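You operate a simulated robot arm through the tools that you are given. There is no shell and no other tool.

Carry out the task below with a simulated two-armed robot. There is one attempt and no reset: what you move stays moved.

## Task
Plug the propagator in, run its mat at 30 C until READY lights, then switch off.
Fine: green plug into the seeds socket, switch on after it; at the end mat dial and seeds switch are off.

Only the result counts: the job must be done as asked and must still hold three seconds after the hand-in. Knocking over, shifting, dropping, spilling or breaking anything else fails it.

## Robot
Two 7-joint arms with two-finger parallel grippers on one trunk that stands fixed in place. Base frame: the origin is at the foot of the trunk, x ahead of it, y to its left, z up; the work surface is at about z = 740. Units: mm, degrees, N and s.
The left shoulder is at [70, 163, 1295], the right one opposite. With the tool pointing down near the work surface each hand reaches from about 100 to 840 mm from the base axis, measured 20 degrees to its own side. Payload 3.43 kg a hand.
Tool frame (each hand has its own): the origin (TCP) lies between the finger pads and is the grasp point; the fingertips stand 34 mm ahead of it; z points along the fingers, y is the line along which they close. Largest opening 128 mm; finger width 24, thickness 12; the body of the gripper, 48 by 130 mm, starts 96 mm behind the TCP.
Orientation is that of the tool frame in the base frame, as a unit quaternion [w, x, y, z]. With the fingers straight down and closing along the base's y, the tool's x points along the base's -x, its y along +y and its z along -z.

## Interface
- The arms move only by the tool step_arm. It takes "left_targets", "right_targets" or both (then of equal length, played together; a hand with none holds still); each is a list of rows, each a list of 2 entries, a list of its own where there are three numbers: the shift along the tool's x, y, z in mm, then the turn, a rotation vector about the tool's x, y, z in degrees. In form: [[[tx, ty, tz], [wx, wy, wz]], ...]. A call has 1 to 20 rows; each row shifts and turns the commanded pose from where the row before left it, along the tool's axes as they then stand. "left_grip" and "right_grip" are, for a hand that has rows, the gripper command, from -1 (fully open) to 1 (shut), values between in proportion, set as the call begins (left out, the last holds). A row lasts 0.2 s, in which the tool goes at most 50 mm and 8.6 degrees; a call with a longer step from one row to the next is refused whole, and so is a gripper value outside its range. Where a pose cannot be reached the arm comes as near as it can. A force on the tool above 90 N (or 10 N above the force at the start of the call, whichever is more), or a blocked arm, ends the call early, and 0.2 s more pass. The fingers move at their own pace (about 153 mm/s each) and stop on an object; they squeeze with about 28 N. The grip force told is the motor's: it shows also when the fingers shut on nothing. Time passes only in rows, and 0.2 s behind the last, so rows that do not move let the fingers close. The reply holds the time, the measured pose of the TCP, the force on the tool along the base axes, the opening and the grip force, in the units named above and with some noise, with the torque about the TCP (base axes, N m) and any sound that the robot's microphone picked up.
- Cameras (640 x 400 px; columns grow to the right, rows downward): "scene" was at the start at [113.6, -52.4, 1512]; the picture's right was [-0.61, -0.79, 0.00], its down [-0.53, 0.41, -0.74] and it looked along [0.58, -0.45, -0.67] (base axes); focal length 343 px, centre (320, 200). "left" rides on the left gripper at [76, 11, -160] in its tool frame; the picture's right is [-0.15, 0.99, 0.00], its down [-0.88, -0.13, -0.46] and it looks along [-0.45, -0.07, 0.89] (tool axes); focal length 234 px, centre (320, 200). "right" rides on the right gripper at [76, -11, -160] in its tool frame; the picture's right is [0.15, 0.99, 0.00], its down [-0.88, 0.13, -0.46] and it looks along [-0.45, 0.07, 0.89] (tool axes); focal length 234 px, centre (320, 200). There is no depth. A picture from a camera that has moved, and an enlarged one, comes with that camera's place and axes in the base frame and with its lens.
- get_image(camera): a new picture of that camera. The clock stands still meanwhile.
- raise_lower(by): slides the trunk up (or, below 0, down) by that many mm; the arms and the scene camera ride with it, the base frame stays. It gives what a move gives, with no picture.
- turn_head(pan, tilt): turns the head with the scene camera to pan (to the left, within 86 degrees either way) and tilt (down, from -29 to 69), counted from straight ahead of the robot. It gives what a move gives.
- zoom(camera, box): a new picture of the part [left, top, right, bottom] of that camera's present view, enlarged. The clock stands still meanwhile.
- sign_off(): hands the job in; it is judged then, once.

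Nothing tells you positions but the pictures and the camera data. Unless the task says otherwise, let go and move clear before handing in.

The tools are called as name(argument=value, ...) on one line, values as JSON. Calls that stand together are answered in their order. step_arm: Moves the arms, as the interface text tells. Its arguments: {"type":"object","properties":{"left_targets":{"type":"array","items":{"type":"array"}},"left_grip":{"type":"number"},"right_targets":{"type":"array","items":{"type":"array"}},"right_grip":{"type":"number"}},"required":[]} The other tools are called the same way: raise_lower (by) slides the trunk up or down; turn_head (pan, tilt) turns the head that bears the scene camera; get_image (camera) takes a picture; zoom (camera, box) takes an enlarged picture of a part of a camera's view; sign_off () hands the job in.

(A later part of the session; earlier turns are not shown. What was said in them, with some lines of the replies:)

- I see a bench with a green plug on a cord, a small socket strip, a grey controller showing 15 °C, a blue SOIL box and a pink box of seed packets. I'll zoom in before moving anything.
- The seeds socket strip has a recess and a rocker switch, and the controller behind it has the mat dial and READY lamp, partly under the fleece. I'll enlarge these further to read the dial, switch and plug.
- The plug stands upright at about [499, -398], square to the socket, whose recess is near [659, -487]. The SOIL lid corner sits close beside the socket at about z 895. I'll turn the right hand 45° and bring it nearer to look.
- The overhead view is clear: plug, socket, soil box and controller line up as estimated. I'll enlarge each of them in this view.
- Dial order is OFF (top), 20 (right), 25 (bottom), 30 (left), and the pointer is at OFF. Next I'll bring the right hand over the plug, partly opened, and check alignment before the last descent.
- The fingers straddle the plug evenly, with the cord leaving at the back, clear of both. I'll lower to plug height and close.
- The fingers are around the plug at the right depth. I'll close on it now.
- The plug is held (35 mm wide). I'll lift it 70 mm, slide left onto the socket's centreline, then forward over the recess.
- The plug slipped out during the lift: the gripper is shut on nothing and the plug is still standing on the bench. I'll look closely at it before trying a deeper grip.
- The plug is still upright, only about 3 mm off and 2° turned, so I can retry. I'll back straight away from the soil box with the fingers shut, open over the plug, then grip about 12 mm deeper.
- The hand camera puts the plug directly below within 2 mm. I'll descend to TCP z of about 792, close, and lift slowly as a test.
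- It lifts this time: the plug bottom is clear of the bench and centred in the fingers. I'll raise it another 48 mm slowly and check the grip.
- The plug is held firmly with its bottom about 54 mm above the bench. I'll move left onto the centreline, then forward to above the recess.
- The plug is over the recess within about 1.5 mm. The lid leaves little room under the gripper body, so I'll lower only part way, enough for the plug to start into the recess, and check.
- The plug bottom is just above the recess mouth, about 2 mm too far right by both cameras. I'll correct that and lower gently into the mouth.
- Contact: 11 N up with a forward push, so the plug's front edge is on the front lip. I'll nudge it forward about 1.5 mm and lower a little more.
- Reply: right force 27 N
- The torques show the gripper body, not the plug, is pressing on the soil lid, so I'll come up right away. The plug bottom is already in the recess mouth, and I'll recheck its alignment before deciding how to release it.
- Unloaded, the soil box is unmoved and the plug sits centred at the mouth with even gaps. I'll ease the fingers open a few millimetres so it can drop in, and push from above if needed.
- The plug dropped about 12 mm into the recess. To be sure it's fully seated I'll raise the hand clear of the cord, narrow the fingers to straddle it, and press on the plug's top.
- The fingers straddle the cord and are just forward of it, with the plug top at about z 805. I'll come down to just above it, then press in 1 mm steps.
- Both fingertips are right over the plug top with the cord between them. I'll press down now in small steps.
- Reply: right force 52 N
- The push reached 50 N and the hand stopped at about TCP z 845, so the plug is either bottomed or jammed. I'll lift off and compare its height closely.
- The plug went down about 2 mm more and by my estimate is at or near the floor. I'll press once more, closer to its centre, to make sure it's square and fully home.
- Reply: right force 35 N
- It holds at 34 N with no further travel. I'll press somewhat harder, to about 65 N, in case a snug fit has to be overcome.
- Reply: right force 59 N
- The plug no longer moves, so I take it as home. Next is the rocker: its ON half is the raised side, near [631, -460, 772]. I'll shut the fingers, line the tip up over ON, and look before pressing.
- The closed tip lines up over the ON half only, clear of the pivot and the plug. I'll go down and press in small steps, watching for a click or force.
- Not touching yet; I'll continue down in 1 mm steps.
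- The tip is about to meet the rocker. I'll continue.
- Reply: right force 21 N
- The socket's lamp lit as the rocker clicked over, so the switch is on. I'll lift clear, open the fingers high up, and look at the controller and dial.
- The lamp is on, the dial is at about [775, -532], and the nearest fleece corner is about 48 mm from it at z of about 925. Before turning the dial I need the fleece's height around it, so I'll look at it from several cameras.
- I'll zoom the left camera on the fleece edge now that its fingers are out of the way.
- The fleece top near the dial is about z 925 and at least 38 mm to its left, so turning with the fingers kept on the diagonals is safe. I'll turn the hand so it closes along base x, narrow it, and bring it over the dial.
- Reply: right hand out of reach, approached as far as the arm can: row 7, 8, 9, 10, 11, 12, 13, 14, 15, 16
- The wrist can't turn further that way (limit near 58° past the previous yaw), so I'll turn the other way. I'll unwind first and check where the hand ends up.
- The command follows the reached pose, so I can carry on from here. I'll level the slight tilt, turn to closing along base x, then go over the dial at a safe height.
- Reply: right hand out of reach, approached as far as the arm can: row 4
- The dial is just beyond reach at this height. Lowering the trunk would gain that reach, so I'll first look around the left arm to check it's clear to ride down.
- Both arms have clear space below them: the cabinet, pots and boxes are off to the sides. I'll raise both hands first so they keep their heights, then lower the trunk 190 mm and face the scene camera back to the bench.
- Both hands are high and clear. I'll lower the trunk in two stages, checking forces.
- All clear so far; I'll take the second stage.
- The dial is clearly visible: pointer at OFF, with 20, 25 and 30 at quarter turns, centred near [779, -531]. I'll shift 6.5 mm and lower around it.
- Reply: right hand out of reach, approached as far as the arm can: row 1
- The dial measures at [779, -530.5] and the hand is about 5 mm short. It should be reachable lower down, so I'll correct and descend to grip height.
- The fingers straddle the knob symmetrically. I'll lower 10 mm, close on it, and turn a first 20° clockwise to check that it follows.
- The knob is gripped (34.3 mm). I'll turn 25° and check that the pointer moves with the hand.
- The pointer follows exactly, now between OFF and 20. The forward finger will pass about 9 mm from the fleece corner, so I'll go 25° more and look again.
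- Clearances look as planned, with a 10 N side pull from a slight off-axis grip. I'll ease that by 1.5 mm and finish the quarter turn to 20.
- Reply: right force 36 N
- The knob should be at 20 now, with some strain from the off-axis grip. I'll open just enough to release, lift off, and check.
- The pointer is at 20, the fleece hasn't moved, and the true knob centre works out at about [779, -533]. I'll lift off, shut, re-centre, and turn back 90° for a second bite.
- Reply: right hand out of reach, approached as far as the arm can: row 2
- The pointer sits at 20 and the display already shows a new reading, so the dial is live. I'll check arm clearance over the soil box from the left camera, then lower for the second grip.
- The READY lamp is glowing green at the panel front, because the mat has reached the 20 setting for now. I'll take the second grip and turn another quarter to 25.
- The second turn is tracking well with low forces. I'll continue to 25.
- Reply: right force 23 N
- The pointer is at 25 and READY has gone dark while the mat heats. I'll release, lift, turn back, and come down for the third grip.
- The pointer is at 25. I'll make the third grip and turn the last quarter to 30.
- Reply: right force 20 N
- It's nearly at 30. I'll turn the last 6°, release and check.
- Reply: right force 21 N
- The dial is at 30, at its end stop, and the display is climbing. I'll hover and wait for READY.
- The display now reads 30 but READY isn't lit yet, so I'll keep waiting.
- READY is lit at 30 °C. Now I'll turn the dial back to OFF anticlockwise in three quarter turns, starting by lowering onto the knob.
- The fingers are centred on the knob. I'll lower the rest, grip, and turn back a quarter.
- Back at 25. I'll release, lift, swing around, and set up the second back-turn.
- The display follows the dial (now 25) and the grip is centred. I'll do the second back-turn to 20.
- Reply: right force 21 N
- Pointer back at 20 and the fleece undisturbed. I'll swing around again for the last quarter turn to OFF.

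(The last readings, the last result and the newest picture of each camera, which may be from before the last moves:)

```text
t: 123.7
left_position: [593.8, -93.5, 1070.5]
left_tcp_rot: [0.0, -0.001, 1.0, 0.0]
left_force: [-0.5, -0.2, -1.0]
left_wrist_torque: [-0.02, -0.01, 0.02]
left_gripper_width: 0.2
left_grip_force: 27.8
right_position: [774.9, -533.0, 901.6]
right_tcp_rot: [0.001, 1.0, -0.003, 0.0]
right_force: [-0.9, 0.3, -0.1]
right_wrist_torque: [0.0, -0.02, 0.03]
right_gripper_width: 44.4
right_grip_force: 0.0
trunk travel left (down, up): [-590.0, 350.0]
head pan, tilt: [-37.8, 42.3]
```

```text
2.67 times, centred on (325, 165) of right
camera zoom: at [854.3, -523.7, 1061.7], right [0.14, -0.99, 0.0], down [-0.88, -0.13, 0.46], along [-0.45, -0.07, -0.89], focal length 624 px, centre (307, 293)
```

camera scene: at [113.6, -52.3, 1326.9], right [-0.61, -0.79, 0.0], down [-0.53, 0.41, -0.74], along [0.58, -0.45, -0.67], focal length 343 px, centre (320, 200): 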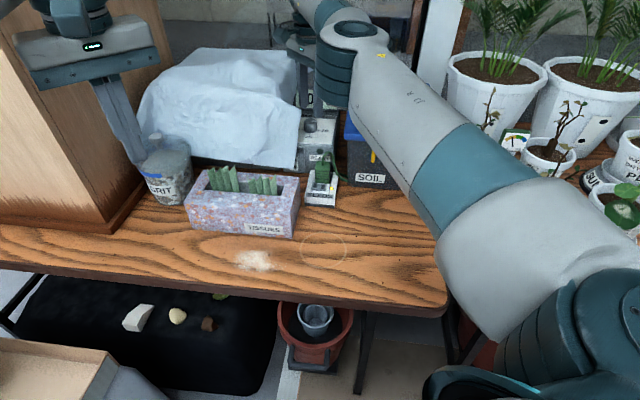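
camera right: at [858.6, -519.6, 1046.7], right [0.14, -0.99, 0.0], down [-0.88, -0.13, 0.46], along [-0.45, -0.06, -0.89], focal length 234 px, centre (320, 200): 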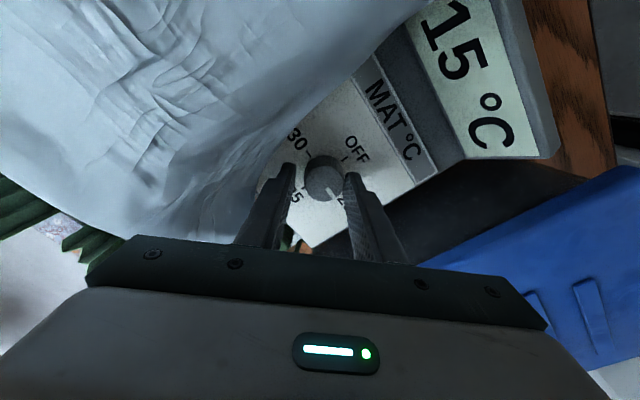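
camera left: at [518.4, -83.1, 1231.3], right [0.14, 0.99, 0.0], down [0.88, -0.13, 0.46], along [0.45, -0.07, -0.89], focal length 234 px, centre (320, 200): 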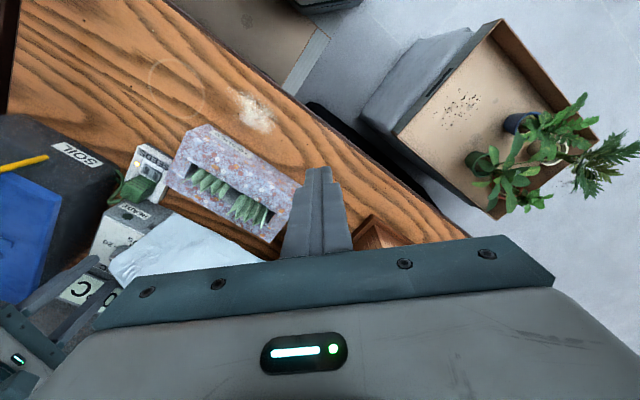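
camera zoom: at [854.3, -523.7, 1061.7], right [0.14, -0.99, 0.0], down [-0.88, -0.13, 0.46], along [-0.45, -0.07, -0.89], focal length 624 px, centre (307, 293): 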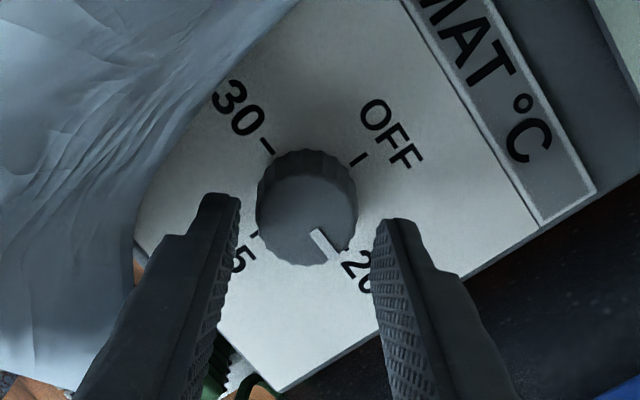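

Centred again. Last grip and back-turn to OFF.

step_arm(right_targets=[[[0, 0, 7], [0, 0, 0]], [[2.6, 0, 4], [0, 0, 0]], [[0, 0, 4.5], [0, 0, 0]], [[0, 0, 0], [0, 0, 0]]])

step_arm(right_grip=1, right_targets=[[[0, 0, 0], [0, 0, 0]], [[0, 0, 0], [0, 0, 0]], [[0, 0, 0], [0, 0, 0]], [[0, 0, 0], [0, 0, -6]], [[0, 0, 0], [0, 0, -6]], [[0, 0, 0], [0, 0, -6]], [[0, 0, 0], [0, 0, -6]], [[0, 0, 0], [0, 0, -6]], [[0, 0, 0], [0, 0, -6]], [[0, 0, 0], [0, 0, -6]], [[0, 0, 0], [0, 0, -6]], [[0, 0, 0], [0, 0, -6]], [[0, 0, 0], [0, 0, -6]], [[0, 0, 0], [0, 0, -6]], [[0, 0, 0], [0, 0, -6]], [[0, 0, 0], [0, 0, -6]], [[0, 0, 0], [0, 0, -6]], [[0, 0, 0], [0, 0, -6]], [[0, 0, 0], [0, 0, 0]]])

zoom(camera="right", box=[250, 90, 400, 240])

zoom(camera="scene", box=[270, 60, 370, 170])

```text
t: 124.7
left_position: [593.7, -92.9, 1071.2]
left_tcp_rot: [0.001, -0.002, 1.0, 0.0]
left_force: [0.6, -0.5, 0.3]
left_wrist_torque: [0.01, -0.01, 0.01]
left_gripper_width: 0.1
left_grip_force: 27.3
right_position: [778.9, -533.0, 886.0]
right_tcp_rot: [0.0, 1.0, -0.001, -0.001]
right_force: [0.2, 0.4, 0.5]
right_wrist_torque: [-0.01, -0.02, 0.01]
right_gripper_width: 44.1
right_grip_force: 0.0
trunk travel left (down, up): [-590.0, 350.0]
head pan, tilt: [-37.8, 42.3]
```

```text
t: 128.7
left_position: [594.3, -93.4, 1070.3]
left_tcp_rot: [-0.001, 0.0, 1.0, 0.0]
left_force: [-0.1, 0.1, 0.7]
left_wrist_torque: [0.0, 0.01, 0.02]
left_gripper_width: 0.0
left_grip_force: 28.2
right_position: [778.0, -533.4, 885.5]
right_tcp_rot: [0.0, 0.708, 0.706, -0.001]
right_force: [8.5, -5.4, 3.2]
right_wrist_torque: [-0.65, -0.32, -0.05]
right_gripper_width: 34.5
right_grip_force: 45.2
trunk travel left (down, up): [-590.0, 350.0]
head pan, tilt: [-37.8, 42.3]
```

```text
2.67 times, centred on (325, 165) of right
camera zoom: at [770.4, -458.7, 1046.4], right [0.99, 0.14, 0.0], down [0.13, -0.88, 0.46], along [0.06, -0.45, -0.89], focal length 624 px, centre (307, 293)
```

zoom: 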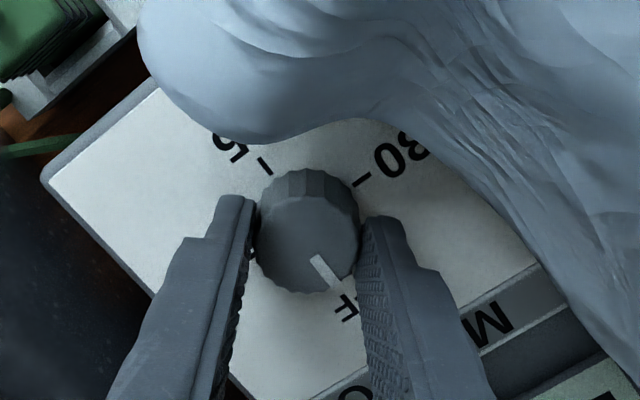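

```text
3.64 times, centred on (320, 115) of scene
camera zoom: at [114.3, -52.7, 1326.9], right [-0.61, -0.79, 0.0], down [-0.53, 0.41, -0.74], along [0.58, -0.45, -0.67], focal length 1248 px, centre (320, 509)
```

zoom: 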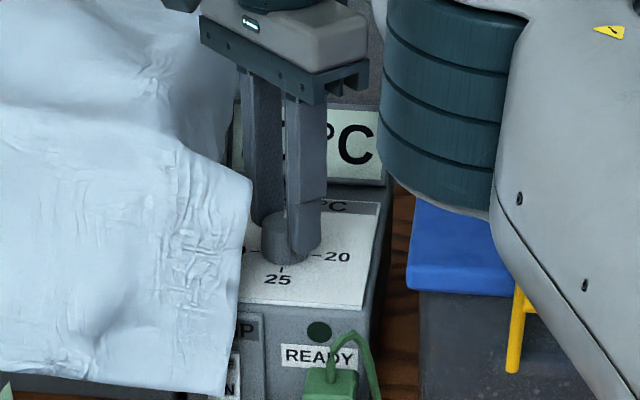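

The pointer matches its original OFF position. I'll nudge 2° to the stop, then release and lift.

step_arm(right_targets=[[[0, 0, 0], [0, 0, -2]], [[0, 0, 0], [0, 0, 0]]])

step_arm(right_grip=0.25, right_targets=[[[0, 0, 0], [0, 0, 0]], [[0, 0, 0], [0, 0, 0]], [[0, 0, -8], [0, 0, 0]], [[0, -2.5, -14], [0, 0, 0]], [[0, 0, -18], [0, 0, 0]], [[0, 0, 0], [0, 0, 0]]])

zoom(camera="right", box=[250, 90, 400, 240])

zoom(camera="scene", box=[270, 60, 370, 170])

```text
t: 129.3
left_position: [593.2, -93.6, 1070.9]
left_tcp_rot: [-0.001, -0.001, 1.0, 0.0]
left_force: [0.1, -0.8, -0.3]
left_wrist_torque: [0.0, -0.03, 0.0]
left_gripper_width: 0.0
left_grip_force: 27.7
right_position: [780.1, -531.9, 886.2]
right_tcp_rot: [-0.001, 0.696, 0.718, -0.001]
right_force: [6.7, -3.4, 2.7]
right_wrist_torque: [0.37, -0.23, -0.63]
right_gripper_width: 34.2
right_grip_force: 45.3
trunk travel left (down, up): [-590.0, 350.0]
head pan, tilt: [-37.8, 42.3]
```

```text
t: 130.7
left_position: [593.5, -94.5, 1070.1]
left_tcp_rot: [0.0, 0.0, 1.0, -0.001]
left_force: [0.2, -0.2, 0.7]
left_wrist_torque: [0.03, 0.01, -0.02]
left_gripper_width: 0.0
left_grip_force: 28.1
right_position: [776.2, -534.3, 926.3]
right_tcp_rot: [-0.001, 0.696, 0.718, 0.0]
right_force: [-0.6, 0.5, 0.2]
right_wrist_torque: [-0.03, 0.04, -0.02]
right_gripper_width: 47.9
right_grip_force: 0.1
trunk travel left (down, up): [-590.0, 350.0]
head pan, tilt: [-37.8, 42.3]
```

```text
2.67 times, centred on (325, 165) of right
camera zoom: at [764.8, -460.0, 1086.4], right [0.98, 0.18, 0.0], down [0.16, -0.88, 0.45], along [0.08, -0.45, -0.89], focal length 624 px, centre (307, 293)
```

zoom: 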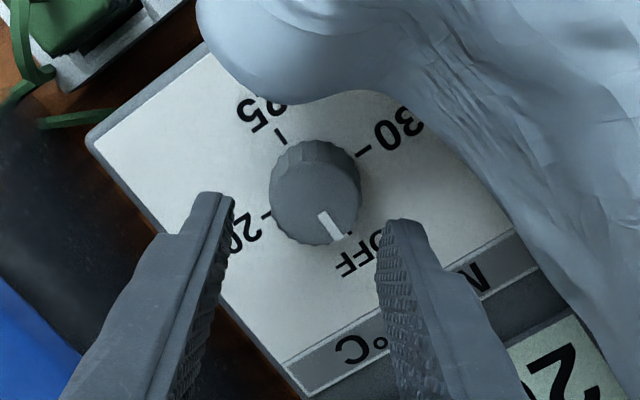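

```text
3.64 times, centred on (320, 115) of scene
camera zoom: at [113.7, -53.0, 1326.9], right [-0.61, -0.79, 0.0], down [-0.53, 0.41, -0.74], along [0.58, -0.45, -0.67], focal length 1248 px, centre (320, 509)
```

zoom: 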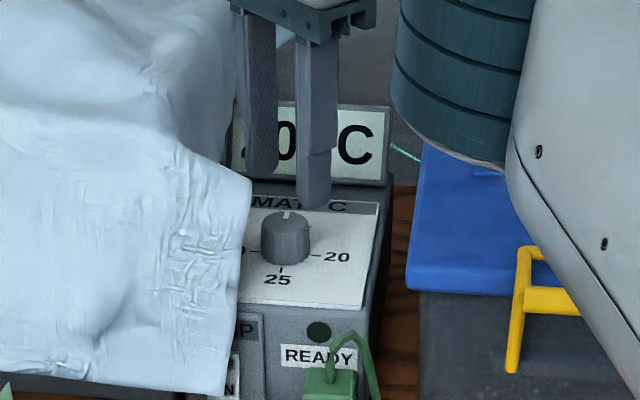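

The dial is against its OFF stop and READY is dark. Before switching off I'll raise the trunk back to its tested height.

raise_lower(by=185)

step_arm(right_grip=1, right_targets=[[[0, 0, 0], [0, 0, -8.58]], [[0, 0, 0], [0, 0, -8.58]], [[0, 0, 0], [0, 0, -8.58]], [[0, 0, 0], [0, 0, -8.58]], [[0, 0, 0], [0, 0, -8.58]], [[0, 0, 0], [0, 0, 0]]])

get_image(camera="scene")

```text
t: 132.8
left_position: [593.9, -93.3, 1255.9]
left_tcp_rot: [-0.001, -0.001, 1.0, 0.0]
left_force: [0.1, -0.5, -0.4]
left_wrist_torque: [0.02, -0.02, -0.01]
left_gripper_width: 0.0
left_grip_force: 27.7
right_position: [776.8, -533.4, 1111.5]
right_tcp_rot: [-0.001, 0.696, 0.718, -0.001]
right_force: [0.7, -0.4, 0.7]
right_wrist_torque: [-0.01, 0.01, -0.02]
right_gripper_width: 47.9
right_grip_force: 0.1
trunk travel left (down, up): [-775.0, 165.0]
head pan, tilt: [-37.8, 42.3]
```

```text
t: 134.2
left_position: [593.7, -94.7, 1256.6]
left_tcp_rot: [0.001, 0.0, 1.0, 0.0]
left_force: [-0.9, 0.5, 0.0]
left_wrist_torque: [-0.02, 0.03, 0.01]
left_gripper_width: 0.1
left_grip_force: 28.3
right_position: [776.4, -532.8, 1111.8]
right_tcp_rot: [-0.001, 0.384, 0.923, 0.0]
right_force: [0.1, 0.0, 0.0]
right_wrist_torque: [0.0, -0.04, -0.01]
right_gripper_width: 0.2
right_grip_force: 28.1
trunk travel left (down, up): [-775.0, 165.0]
head pan, tilt: [-37.8, 42.3]
```

```text
taken
camera scene: at [113.7, -52.4, 1511.9], right [-0.61, -0.79, 0.0], down [-0.53, 0.41, -0.74], along [0.58, -0.45, -0.67], focal length 343 px, centre (320, 200)
```

scene: 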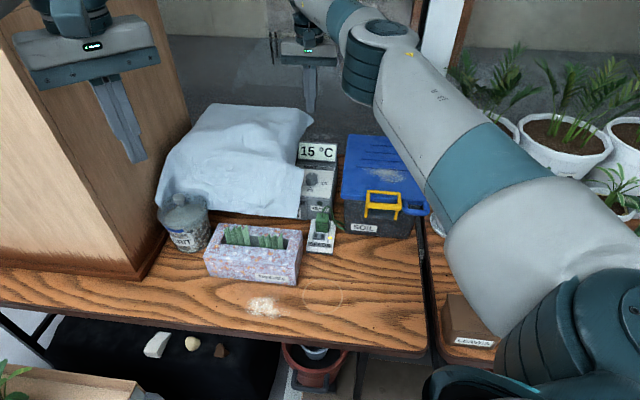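

Everything on the bench stands as before and the display is back to 15. I'll move the closed fingers over the OFF half of the rocker, near [645, -444], and lower part way.

step_arm(right_targets=[[[39, -7.7, 0], [0, 0, 0]], [[39, -7.7, 0], [0, 0, 0]], [[39, -7.7, 0], [0, 0, 0]], [[38.8, -7.7, 0], [0, 0, 0]], [[0, 0, 45], [0, 0, 0]], [[0, 0, 45], [0, 0, 0]], [[0, 0, 45], [0, 0, 0]], [[0, 0, 45], [0, 0, 0]], [[0, 0, 45], [0, 0, 0]], [[0, 0, 30], [0, 0, 0]], [[0, 0, 15], [0, 0, 0]], [[0, 0, 0], [0, 0, 0]]])

zoom(camera="scene", box=[300, 205, 350, 255])

zoom(camera="right", box=[250, 80, 400, 220])

```text
t: 136.8
left_position: [593.4, -92.4, 1255.9]
left_tcp_rot: [0.0, -0.001, 1.0, 0.0]
left_force: [-0.5, 0.8, 0.0]
left_wrist_torque: [0.0, 0.01, 0.0]
left_gripper_width: 0.1
left_grip_force: 27.8
right_position: [643.3, -446.1, 841.6]
right_tcp_rot: [-0.001, 0.386, 0.923, 0.001]
right_force: [-0.7, -0.4, -0.1]
right_wrist_torque: [0.0, 0.03, 0.0]
right_gripper_width: 0.0
right_grip_force: 28.1
trunk travel left (down, up): [-775.0, 165.0]
head pan, tilt: [-37.8, 42.3]
```

```text
8.00 times, centred on (325, 230) of scene
camera zoom: at [113.4, -52.4, 1512.0], right [-0.61, -0.79, 0.0], down [-0.53, 0.41, -0.74], along [0.58, -0.45, -0.67], focal length 2746 px, centre (280, -40)
```

zoom: 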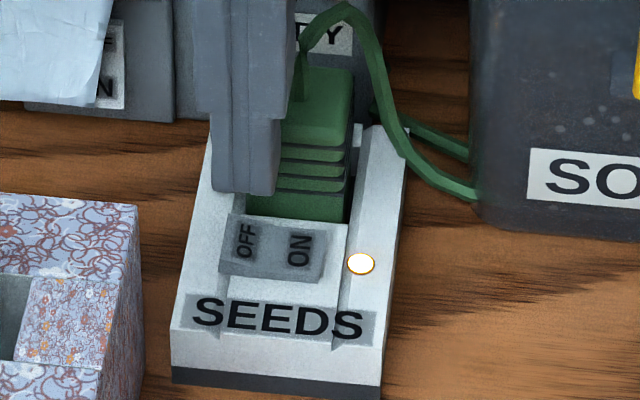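

```text
2.86 times, centred on (325, 150) of right
camera zoom: at [584.9, -401.2, 1001.5], right [0.6, 0.8, 0.0], down [0.71, -0.53, 0.45], along [0.36, -0.27, -0.89], focal length 669 px, centre (306, 343)
```

zoom: 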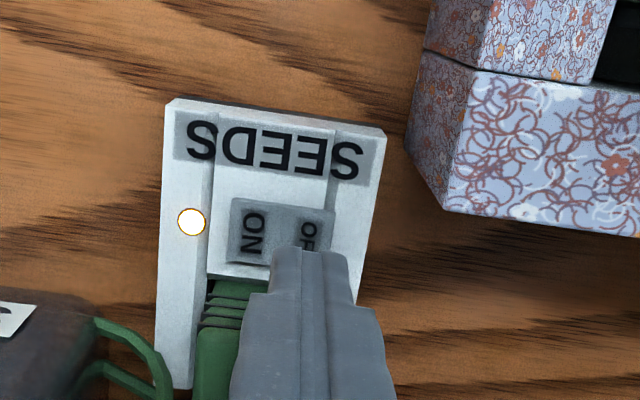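

The tip is over the OFF half, clear of the plug and the tissue box. I'll press down as I did for ON.

step_arm(right_targets=[[[0.5, 0, 10], [0, 0, 0]], [[0, 0, 8], [0, 0, 0]], [[0, 0, 6], [0, 0, 0]], [[0, 0, 2], [0, 0, 0]], [[0, 0, 1], [0, 0, 0]], [[0, 0, 1], [0, 0, 0]], [[0, 0, 1], [0, 0, 0]], [[0, 0, 1], [0, 0, 0]], [[0, 0, 0], [0, 0, 0]]])

zoom(camera="scene", box=[300, 205, 350, 255])

```text
t: 138.8
left_position: [593.4, -93.3, 1255.9]
left_tcp_rot: [0.0, -0.001, 1.0, 0.0]
left_force: [0.5, -0.3, -0.3]
left_wrist_torque: [0.03, 0.0, -0.01]
left_gripper_width: 0.0
left_grip_force: 28.8
right_position: [643.9, -444.7, 812.4]
right_tcp_rot: [-0.001, 0.385, 0.923, -0.001]
right_force: [-0.1, 0.0, 1.4]
right_wrist_torque: [0.0, -0.03, -0.04]
right_gripper_width: 0.0
right_grip_force: 28.0
trunk travel left (down, up): [-775.0, 165.0]
head pan, tilt: [-37.8, 42.3]
```

```text
8.00 times, centred on (325, 230) of scene
camera zoom: at [113.5, -52.3, 1512.0], right [-0.61, -0.79, 0.0], down [-0.53, 0.41, -0.74], along [0.58, -0.45, -0.67], focal length 2746 px, centre (280, -40)
```

zoom: 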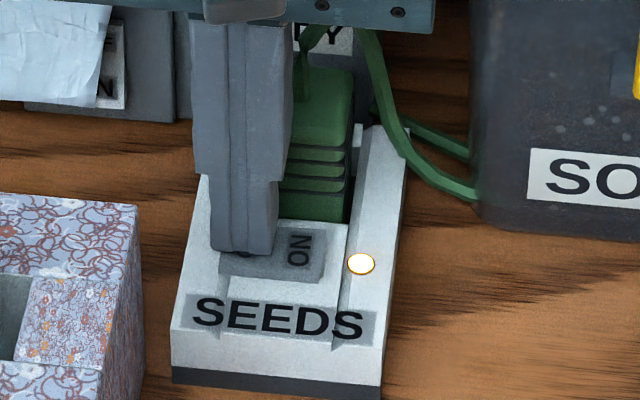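

Near contact and the lamp is still lit; I'll press a few more millimetres.

step_arm(right_targets=[[[0, 0, 1], [0, 0, 0]], [[0, 0, 1], [0, 0, 0]], [[0, 0, 1], [0, 0, 0]], [[0, 0, 1], [0, 0, 0]], [[0, 0, 1], [0, 0, 0]], [[0, 0, 0], [0, 0, 0]]])

zoom(camera="scene", box=[300, 205, 350, 255])

```text
t: 140.2
left_position: [592.0, -91.2, 1257.4]
left_tcp_rot: [0.0, -0.001, 1.0, -0.001]
left_force: [-0.6, -0.3, 0.6]
left_wrist_torque: [-0.01, 0.02, 0.01]
left_gripper_width: 0.0
left_grip_force: 27.9
right_position: [644.2, -443.6, 810.8]
right_tcp_rot: [0.001, 0.385, 0.923, 0.001]
right_force: [4.5, 0.4, 18.6]
right_wrist_torque: [-0.12, -0.01, 0.04]
right_gripper_width: 0.2
right_grip_force: 28.0
trunk travel left (down, up): [-775.0, 165.0]
head pan, tilt: [-37.8, 42.3]
```

```text
8.00 times, centred on (325, 230) of scene
camera zoom: at [112.0, -50.6, 1512.3], right [-0.61, -0.79, 0.0], down [-0.53, 0.41, -0.74], along [0.59, -0.45, -0.67], focal length 2746 px, centre (280, -40)
```

zoom: 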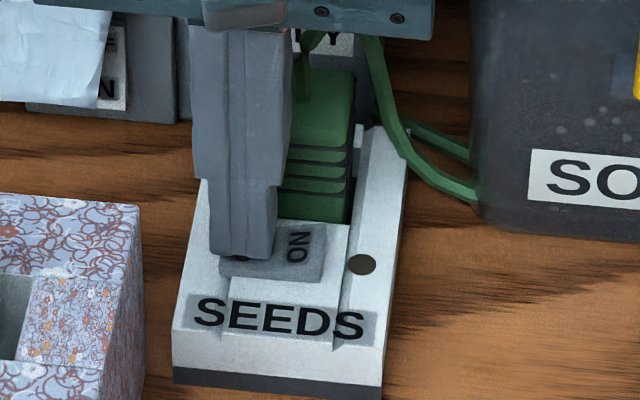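

The lamp is out, so the seeds switch is off. I'll lift away and clear, then check everything.

step_arm(right_targets=[[[0, 0, -5], [0, 0, 0]], [[0, 0, -15], [0, 0, 0]], [[0, 0, -40], [0, 0, 0]], [[0, 0, -45], [0, 0, 0]], [[0, 0, -45], [0, 0, 0]], [[0, 0, -45], [0, 0, 0]], [[35, 0, -20], [0, 0, 0]], [[40, 0, 0], [0, 0, 0]], [[40, 0, 0], [0, 0, 0]], [[40, 0, 0], [0, 0, 0]], [[0, 0, 0], [0, 0, 0]]])

get_image(camera="scene")

zoom(camera="scene", box=[285, 130, 365, 260])

zoom(camera="scene", box=[300, 155, 340, 195])

zoom(camera="scene", box=[300, 205, 345, 255])

get_image(camera="right")

```text
t: 142.6
left_position: [593.0, -93.1, 1256.5]
left_tcp_rot: [0.001, -0.001, 1.0, 0.0]
left_force: [0.3, -0.1, -0.9]
left_wrist_torque: [0.01, -0.01, 0.02]
left_gripper_width: 0.2
left_grip_force: 28.3
right_position: [536.1, -333.6, 1021.4]
right_tcp_rot: [0.0, 0.385, 0.923, -0.001]
right_force: [0.8, -0.1, 0.0]
right_wrist_torque: [0.0, -0.01, 0.01]
right_gripper_width: 0.0
right_grip_force: 27.7
trunk travel left (down, up): [-775.0, 165.0]
head pan, tilt: [-37.8, 42.3]
```

```text
taken
camera scene: at [114.0, -52.8, 1511.9], right [-0.61, -0.79, 0.0], down [-0.53, 0.41, -0.74], along [0.58, -0.45, -0.67], focal length 343 px, centre (320, 200)
```

scene: 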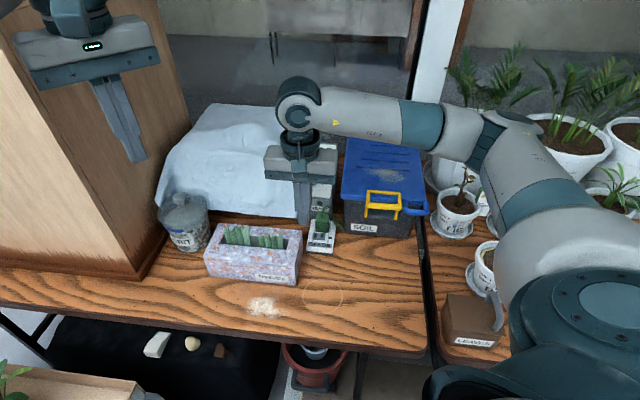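

```text
3.08 times, centred on (325, 195) of scene
camera zoom: at [114.0, -52.8, 1511.9], right [-0.61, -0.79, 0.0], down [-0.53, 0.41, -0.74], along [0.58, -0.45, -0.67], focal length 1056 px, centre (305, 215)
```

zoom: 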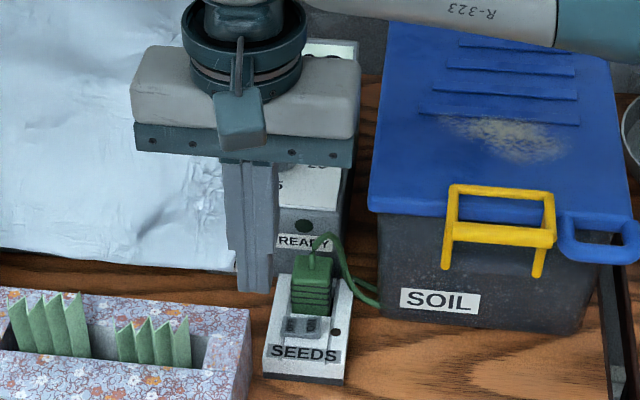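

```text
10.00 times, centred on (320, 175) of scene
camera zoom: at [114.0, -52.8, 1511.9], right [-0.61, -0.79, 0.0], down [-0.53, 0.41, -0.74], along [0.58, -0.45, -0.67], focal length 3433 px, centre (320, 450)
```

zoom: 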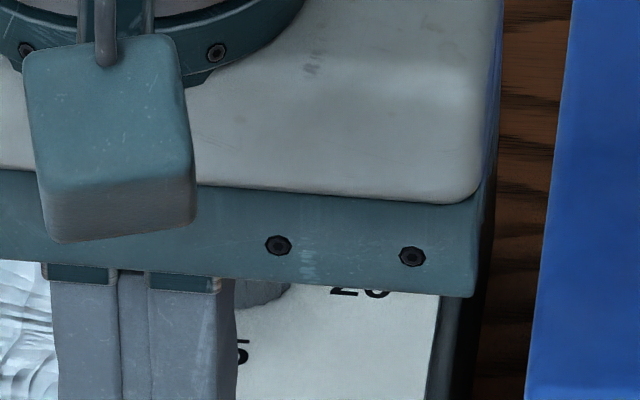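

```text
8.00 times, centred on (322, 230) of scene
camera zoom: at [114.0, -52.8, 1511.9], right [-0.61, -0.79, 0.0], down [-0.53, 0.41, -0.74], along [0.58, -0.45, -0.67], focal length 2746 px, centre (300, -40)
```

zoom: 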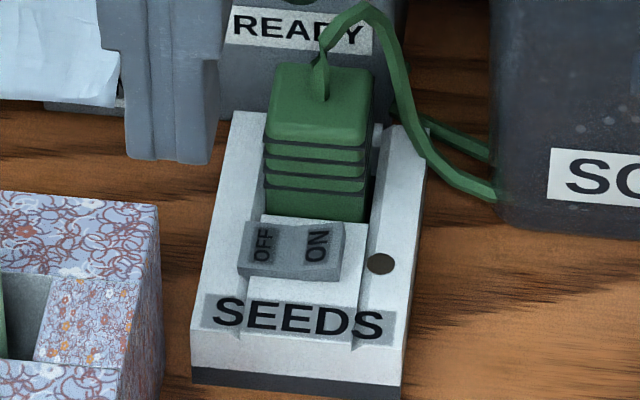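

```text
taken
camera right: at [476.3, -289.5, 1180.5], right [0.6, 0.8, 0.0], down [0.71, -0.53, 0.45], along [0.36, -0.27, -0.89], focal length 234 px, centre (320, 200)
```

right: 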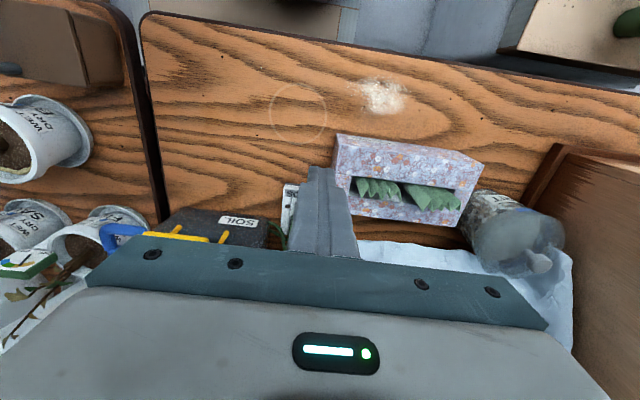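

The switch is off, its lamp is dark and the plug is seated. I'll move the hand fully aside and confirm the dial once more.

step_arm(right_targets=[[[3, -40, -20], [0, 0, 0]], [[3, -40, -20], [0, 0, 0]], [[3, -40, -20], [0, 0, 0]], [[3, -40, -20], [0, 0, 0]], [[0, 0, 0], [0, 0, 0]]])

get_image(camera="scene")

zoom(camera="scene", box=[285, 130, 365, 260])

zoom(camera="scene", box=[300, 160, 340, 200])

```text
t: 143.8
left_position: [595.9, -93.3, 1255.3]
left_tcp_rot: [-0.001, 0.0, 1.0, 0.0]
left_force: [-0.3, 0.4, -0.6]
left_wrist_torque: [0.0, 0.02, -0.02]
left_gripper_width: 0.0
left_grip_force: 27.9
right_position: [413.1, -436.7, 1101.2]
right_tcp_rot: [-0.001, 0.384, 0.923, -0.001]
right_force: [0.2, -0.4, -0.5]
right_wrist_torque: [-0.01, 0.03, -0.03]
right_gripper_width: 0.1
right_grip_force: 27.8
trunk travel left (down, up): [-775.0, 165.0]
head pan, tilt: [-37.8, 42.3]
```

```text
taken
camera scene: at [115.0, -51.9, 1511.8], right [-0.61, -0.79, 0.0], down [-0.53, 0.41, -0.74], along [0.58, -0.45, -0.67], focal length 343 px, centre (320, 200)
```

scene: 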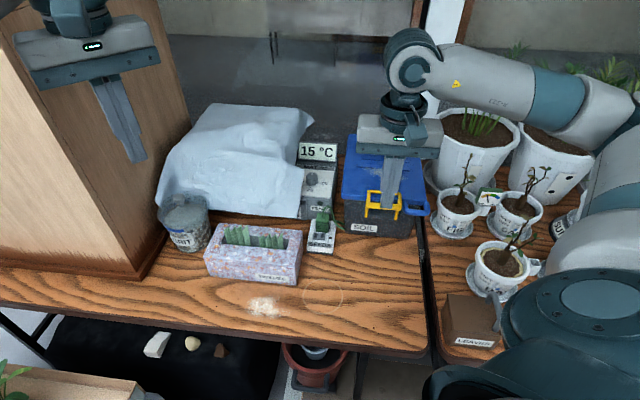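

```text
3.08 times, centred on (325, 195) of scene
camera zoom: at [115.0, -51.9, 1511.8], right [-0.61, -0.79, 0.0], down [-0.53, 0.41, -0.74], along [0.58, -0.45, -0.67], focal length 1056 px, centre (305, 215)
```

zoom: 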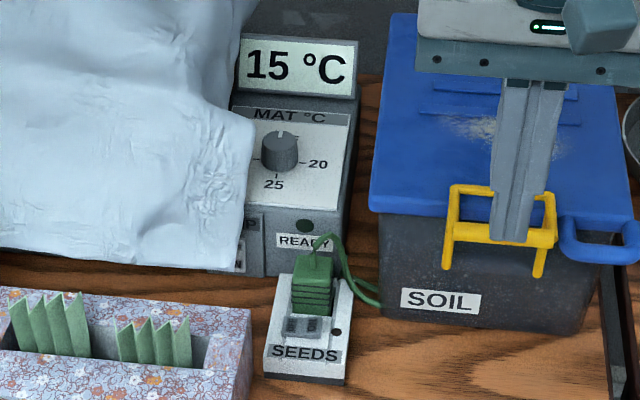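

```text
10.00 times, centred on (320, 180) of scene
camera zoom: at [115.0, -51.9, 1511.8], right [-0.61, -0.79, 0.0], down [-0.53, 0.41, -0.74], along [0.58, -0.45, -0.67], focal length 3433 px, centre (320, 400)
```

zoom: 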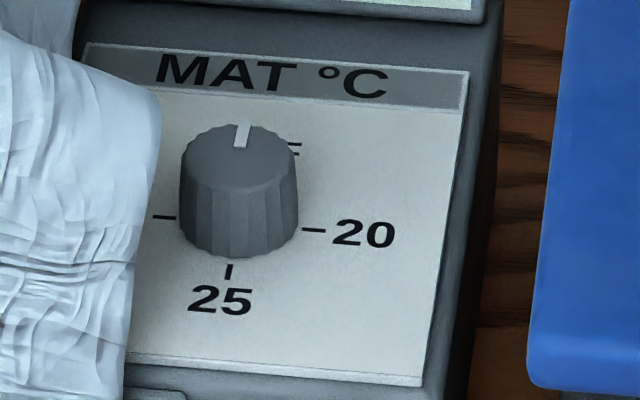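

The dial points to OFF, the seeds switch is off with the plug seated, READY came on at 30 °C before the switch-off, and the rest of the bench looks as it did at the start. Both hands are clear, so I'm handing the job in.

sign_off()

```text
The job is handed in.
```

The propagator job is done and handed in; I haven't seen the judge's verdict.

- **Plug:** the green plug is in the seeds socket. It slipped out of the grip on the first lift but stayed standing, and the second lift worked. I pressed it down firmly, and it stopped moving.
- **Heating:** I switched the seeds socket on after plugging in and its lamp lit. I then turned the mat dial through 20 and 25 to 30, and READY lit with the display at 30 °C.
- **Switching off:** I turned the dial back to its OFF stop and then switched the seeds socket off. READY and the socket lamp are dark, and the display reads 15 °C.
- **Bench:** the gripper pressed briefly on the soil box lid (up to 27 N) while I was lining up the plug. The box and fleece look unmoved in the pictures, and I saw nothing else out of place.

Both hands are clear of the bench.
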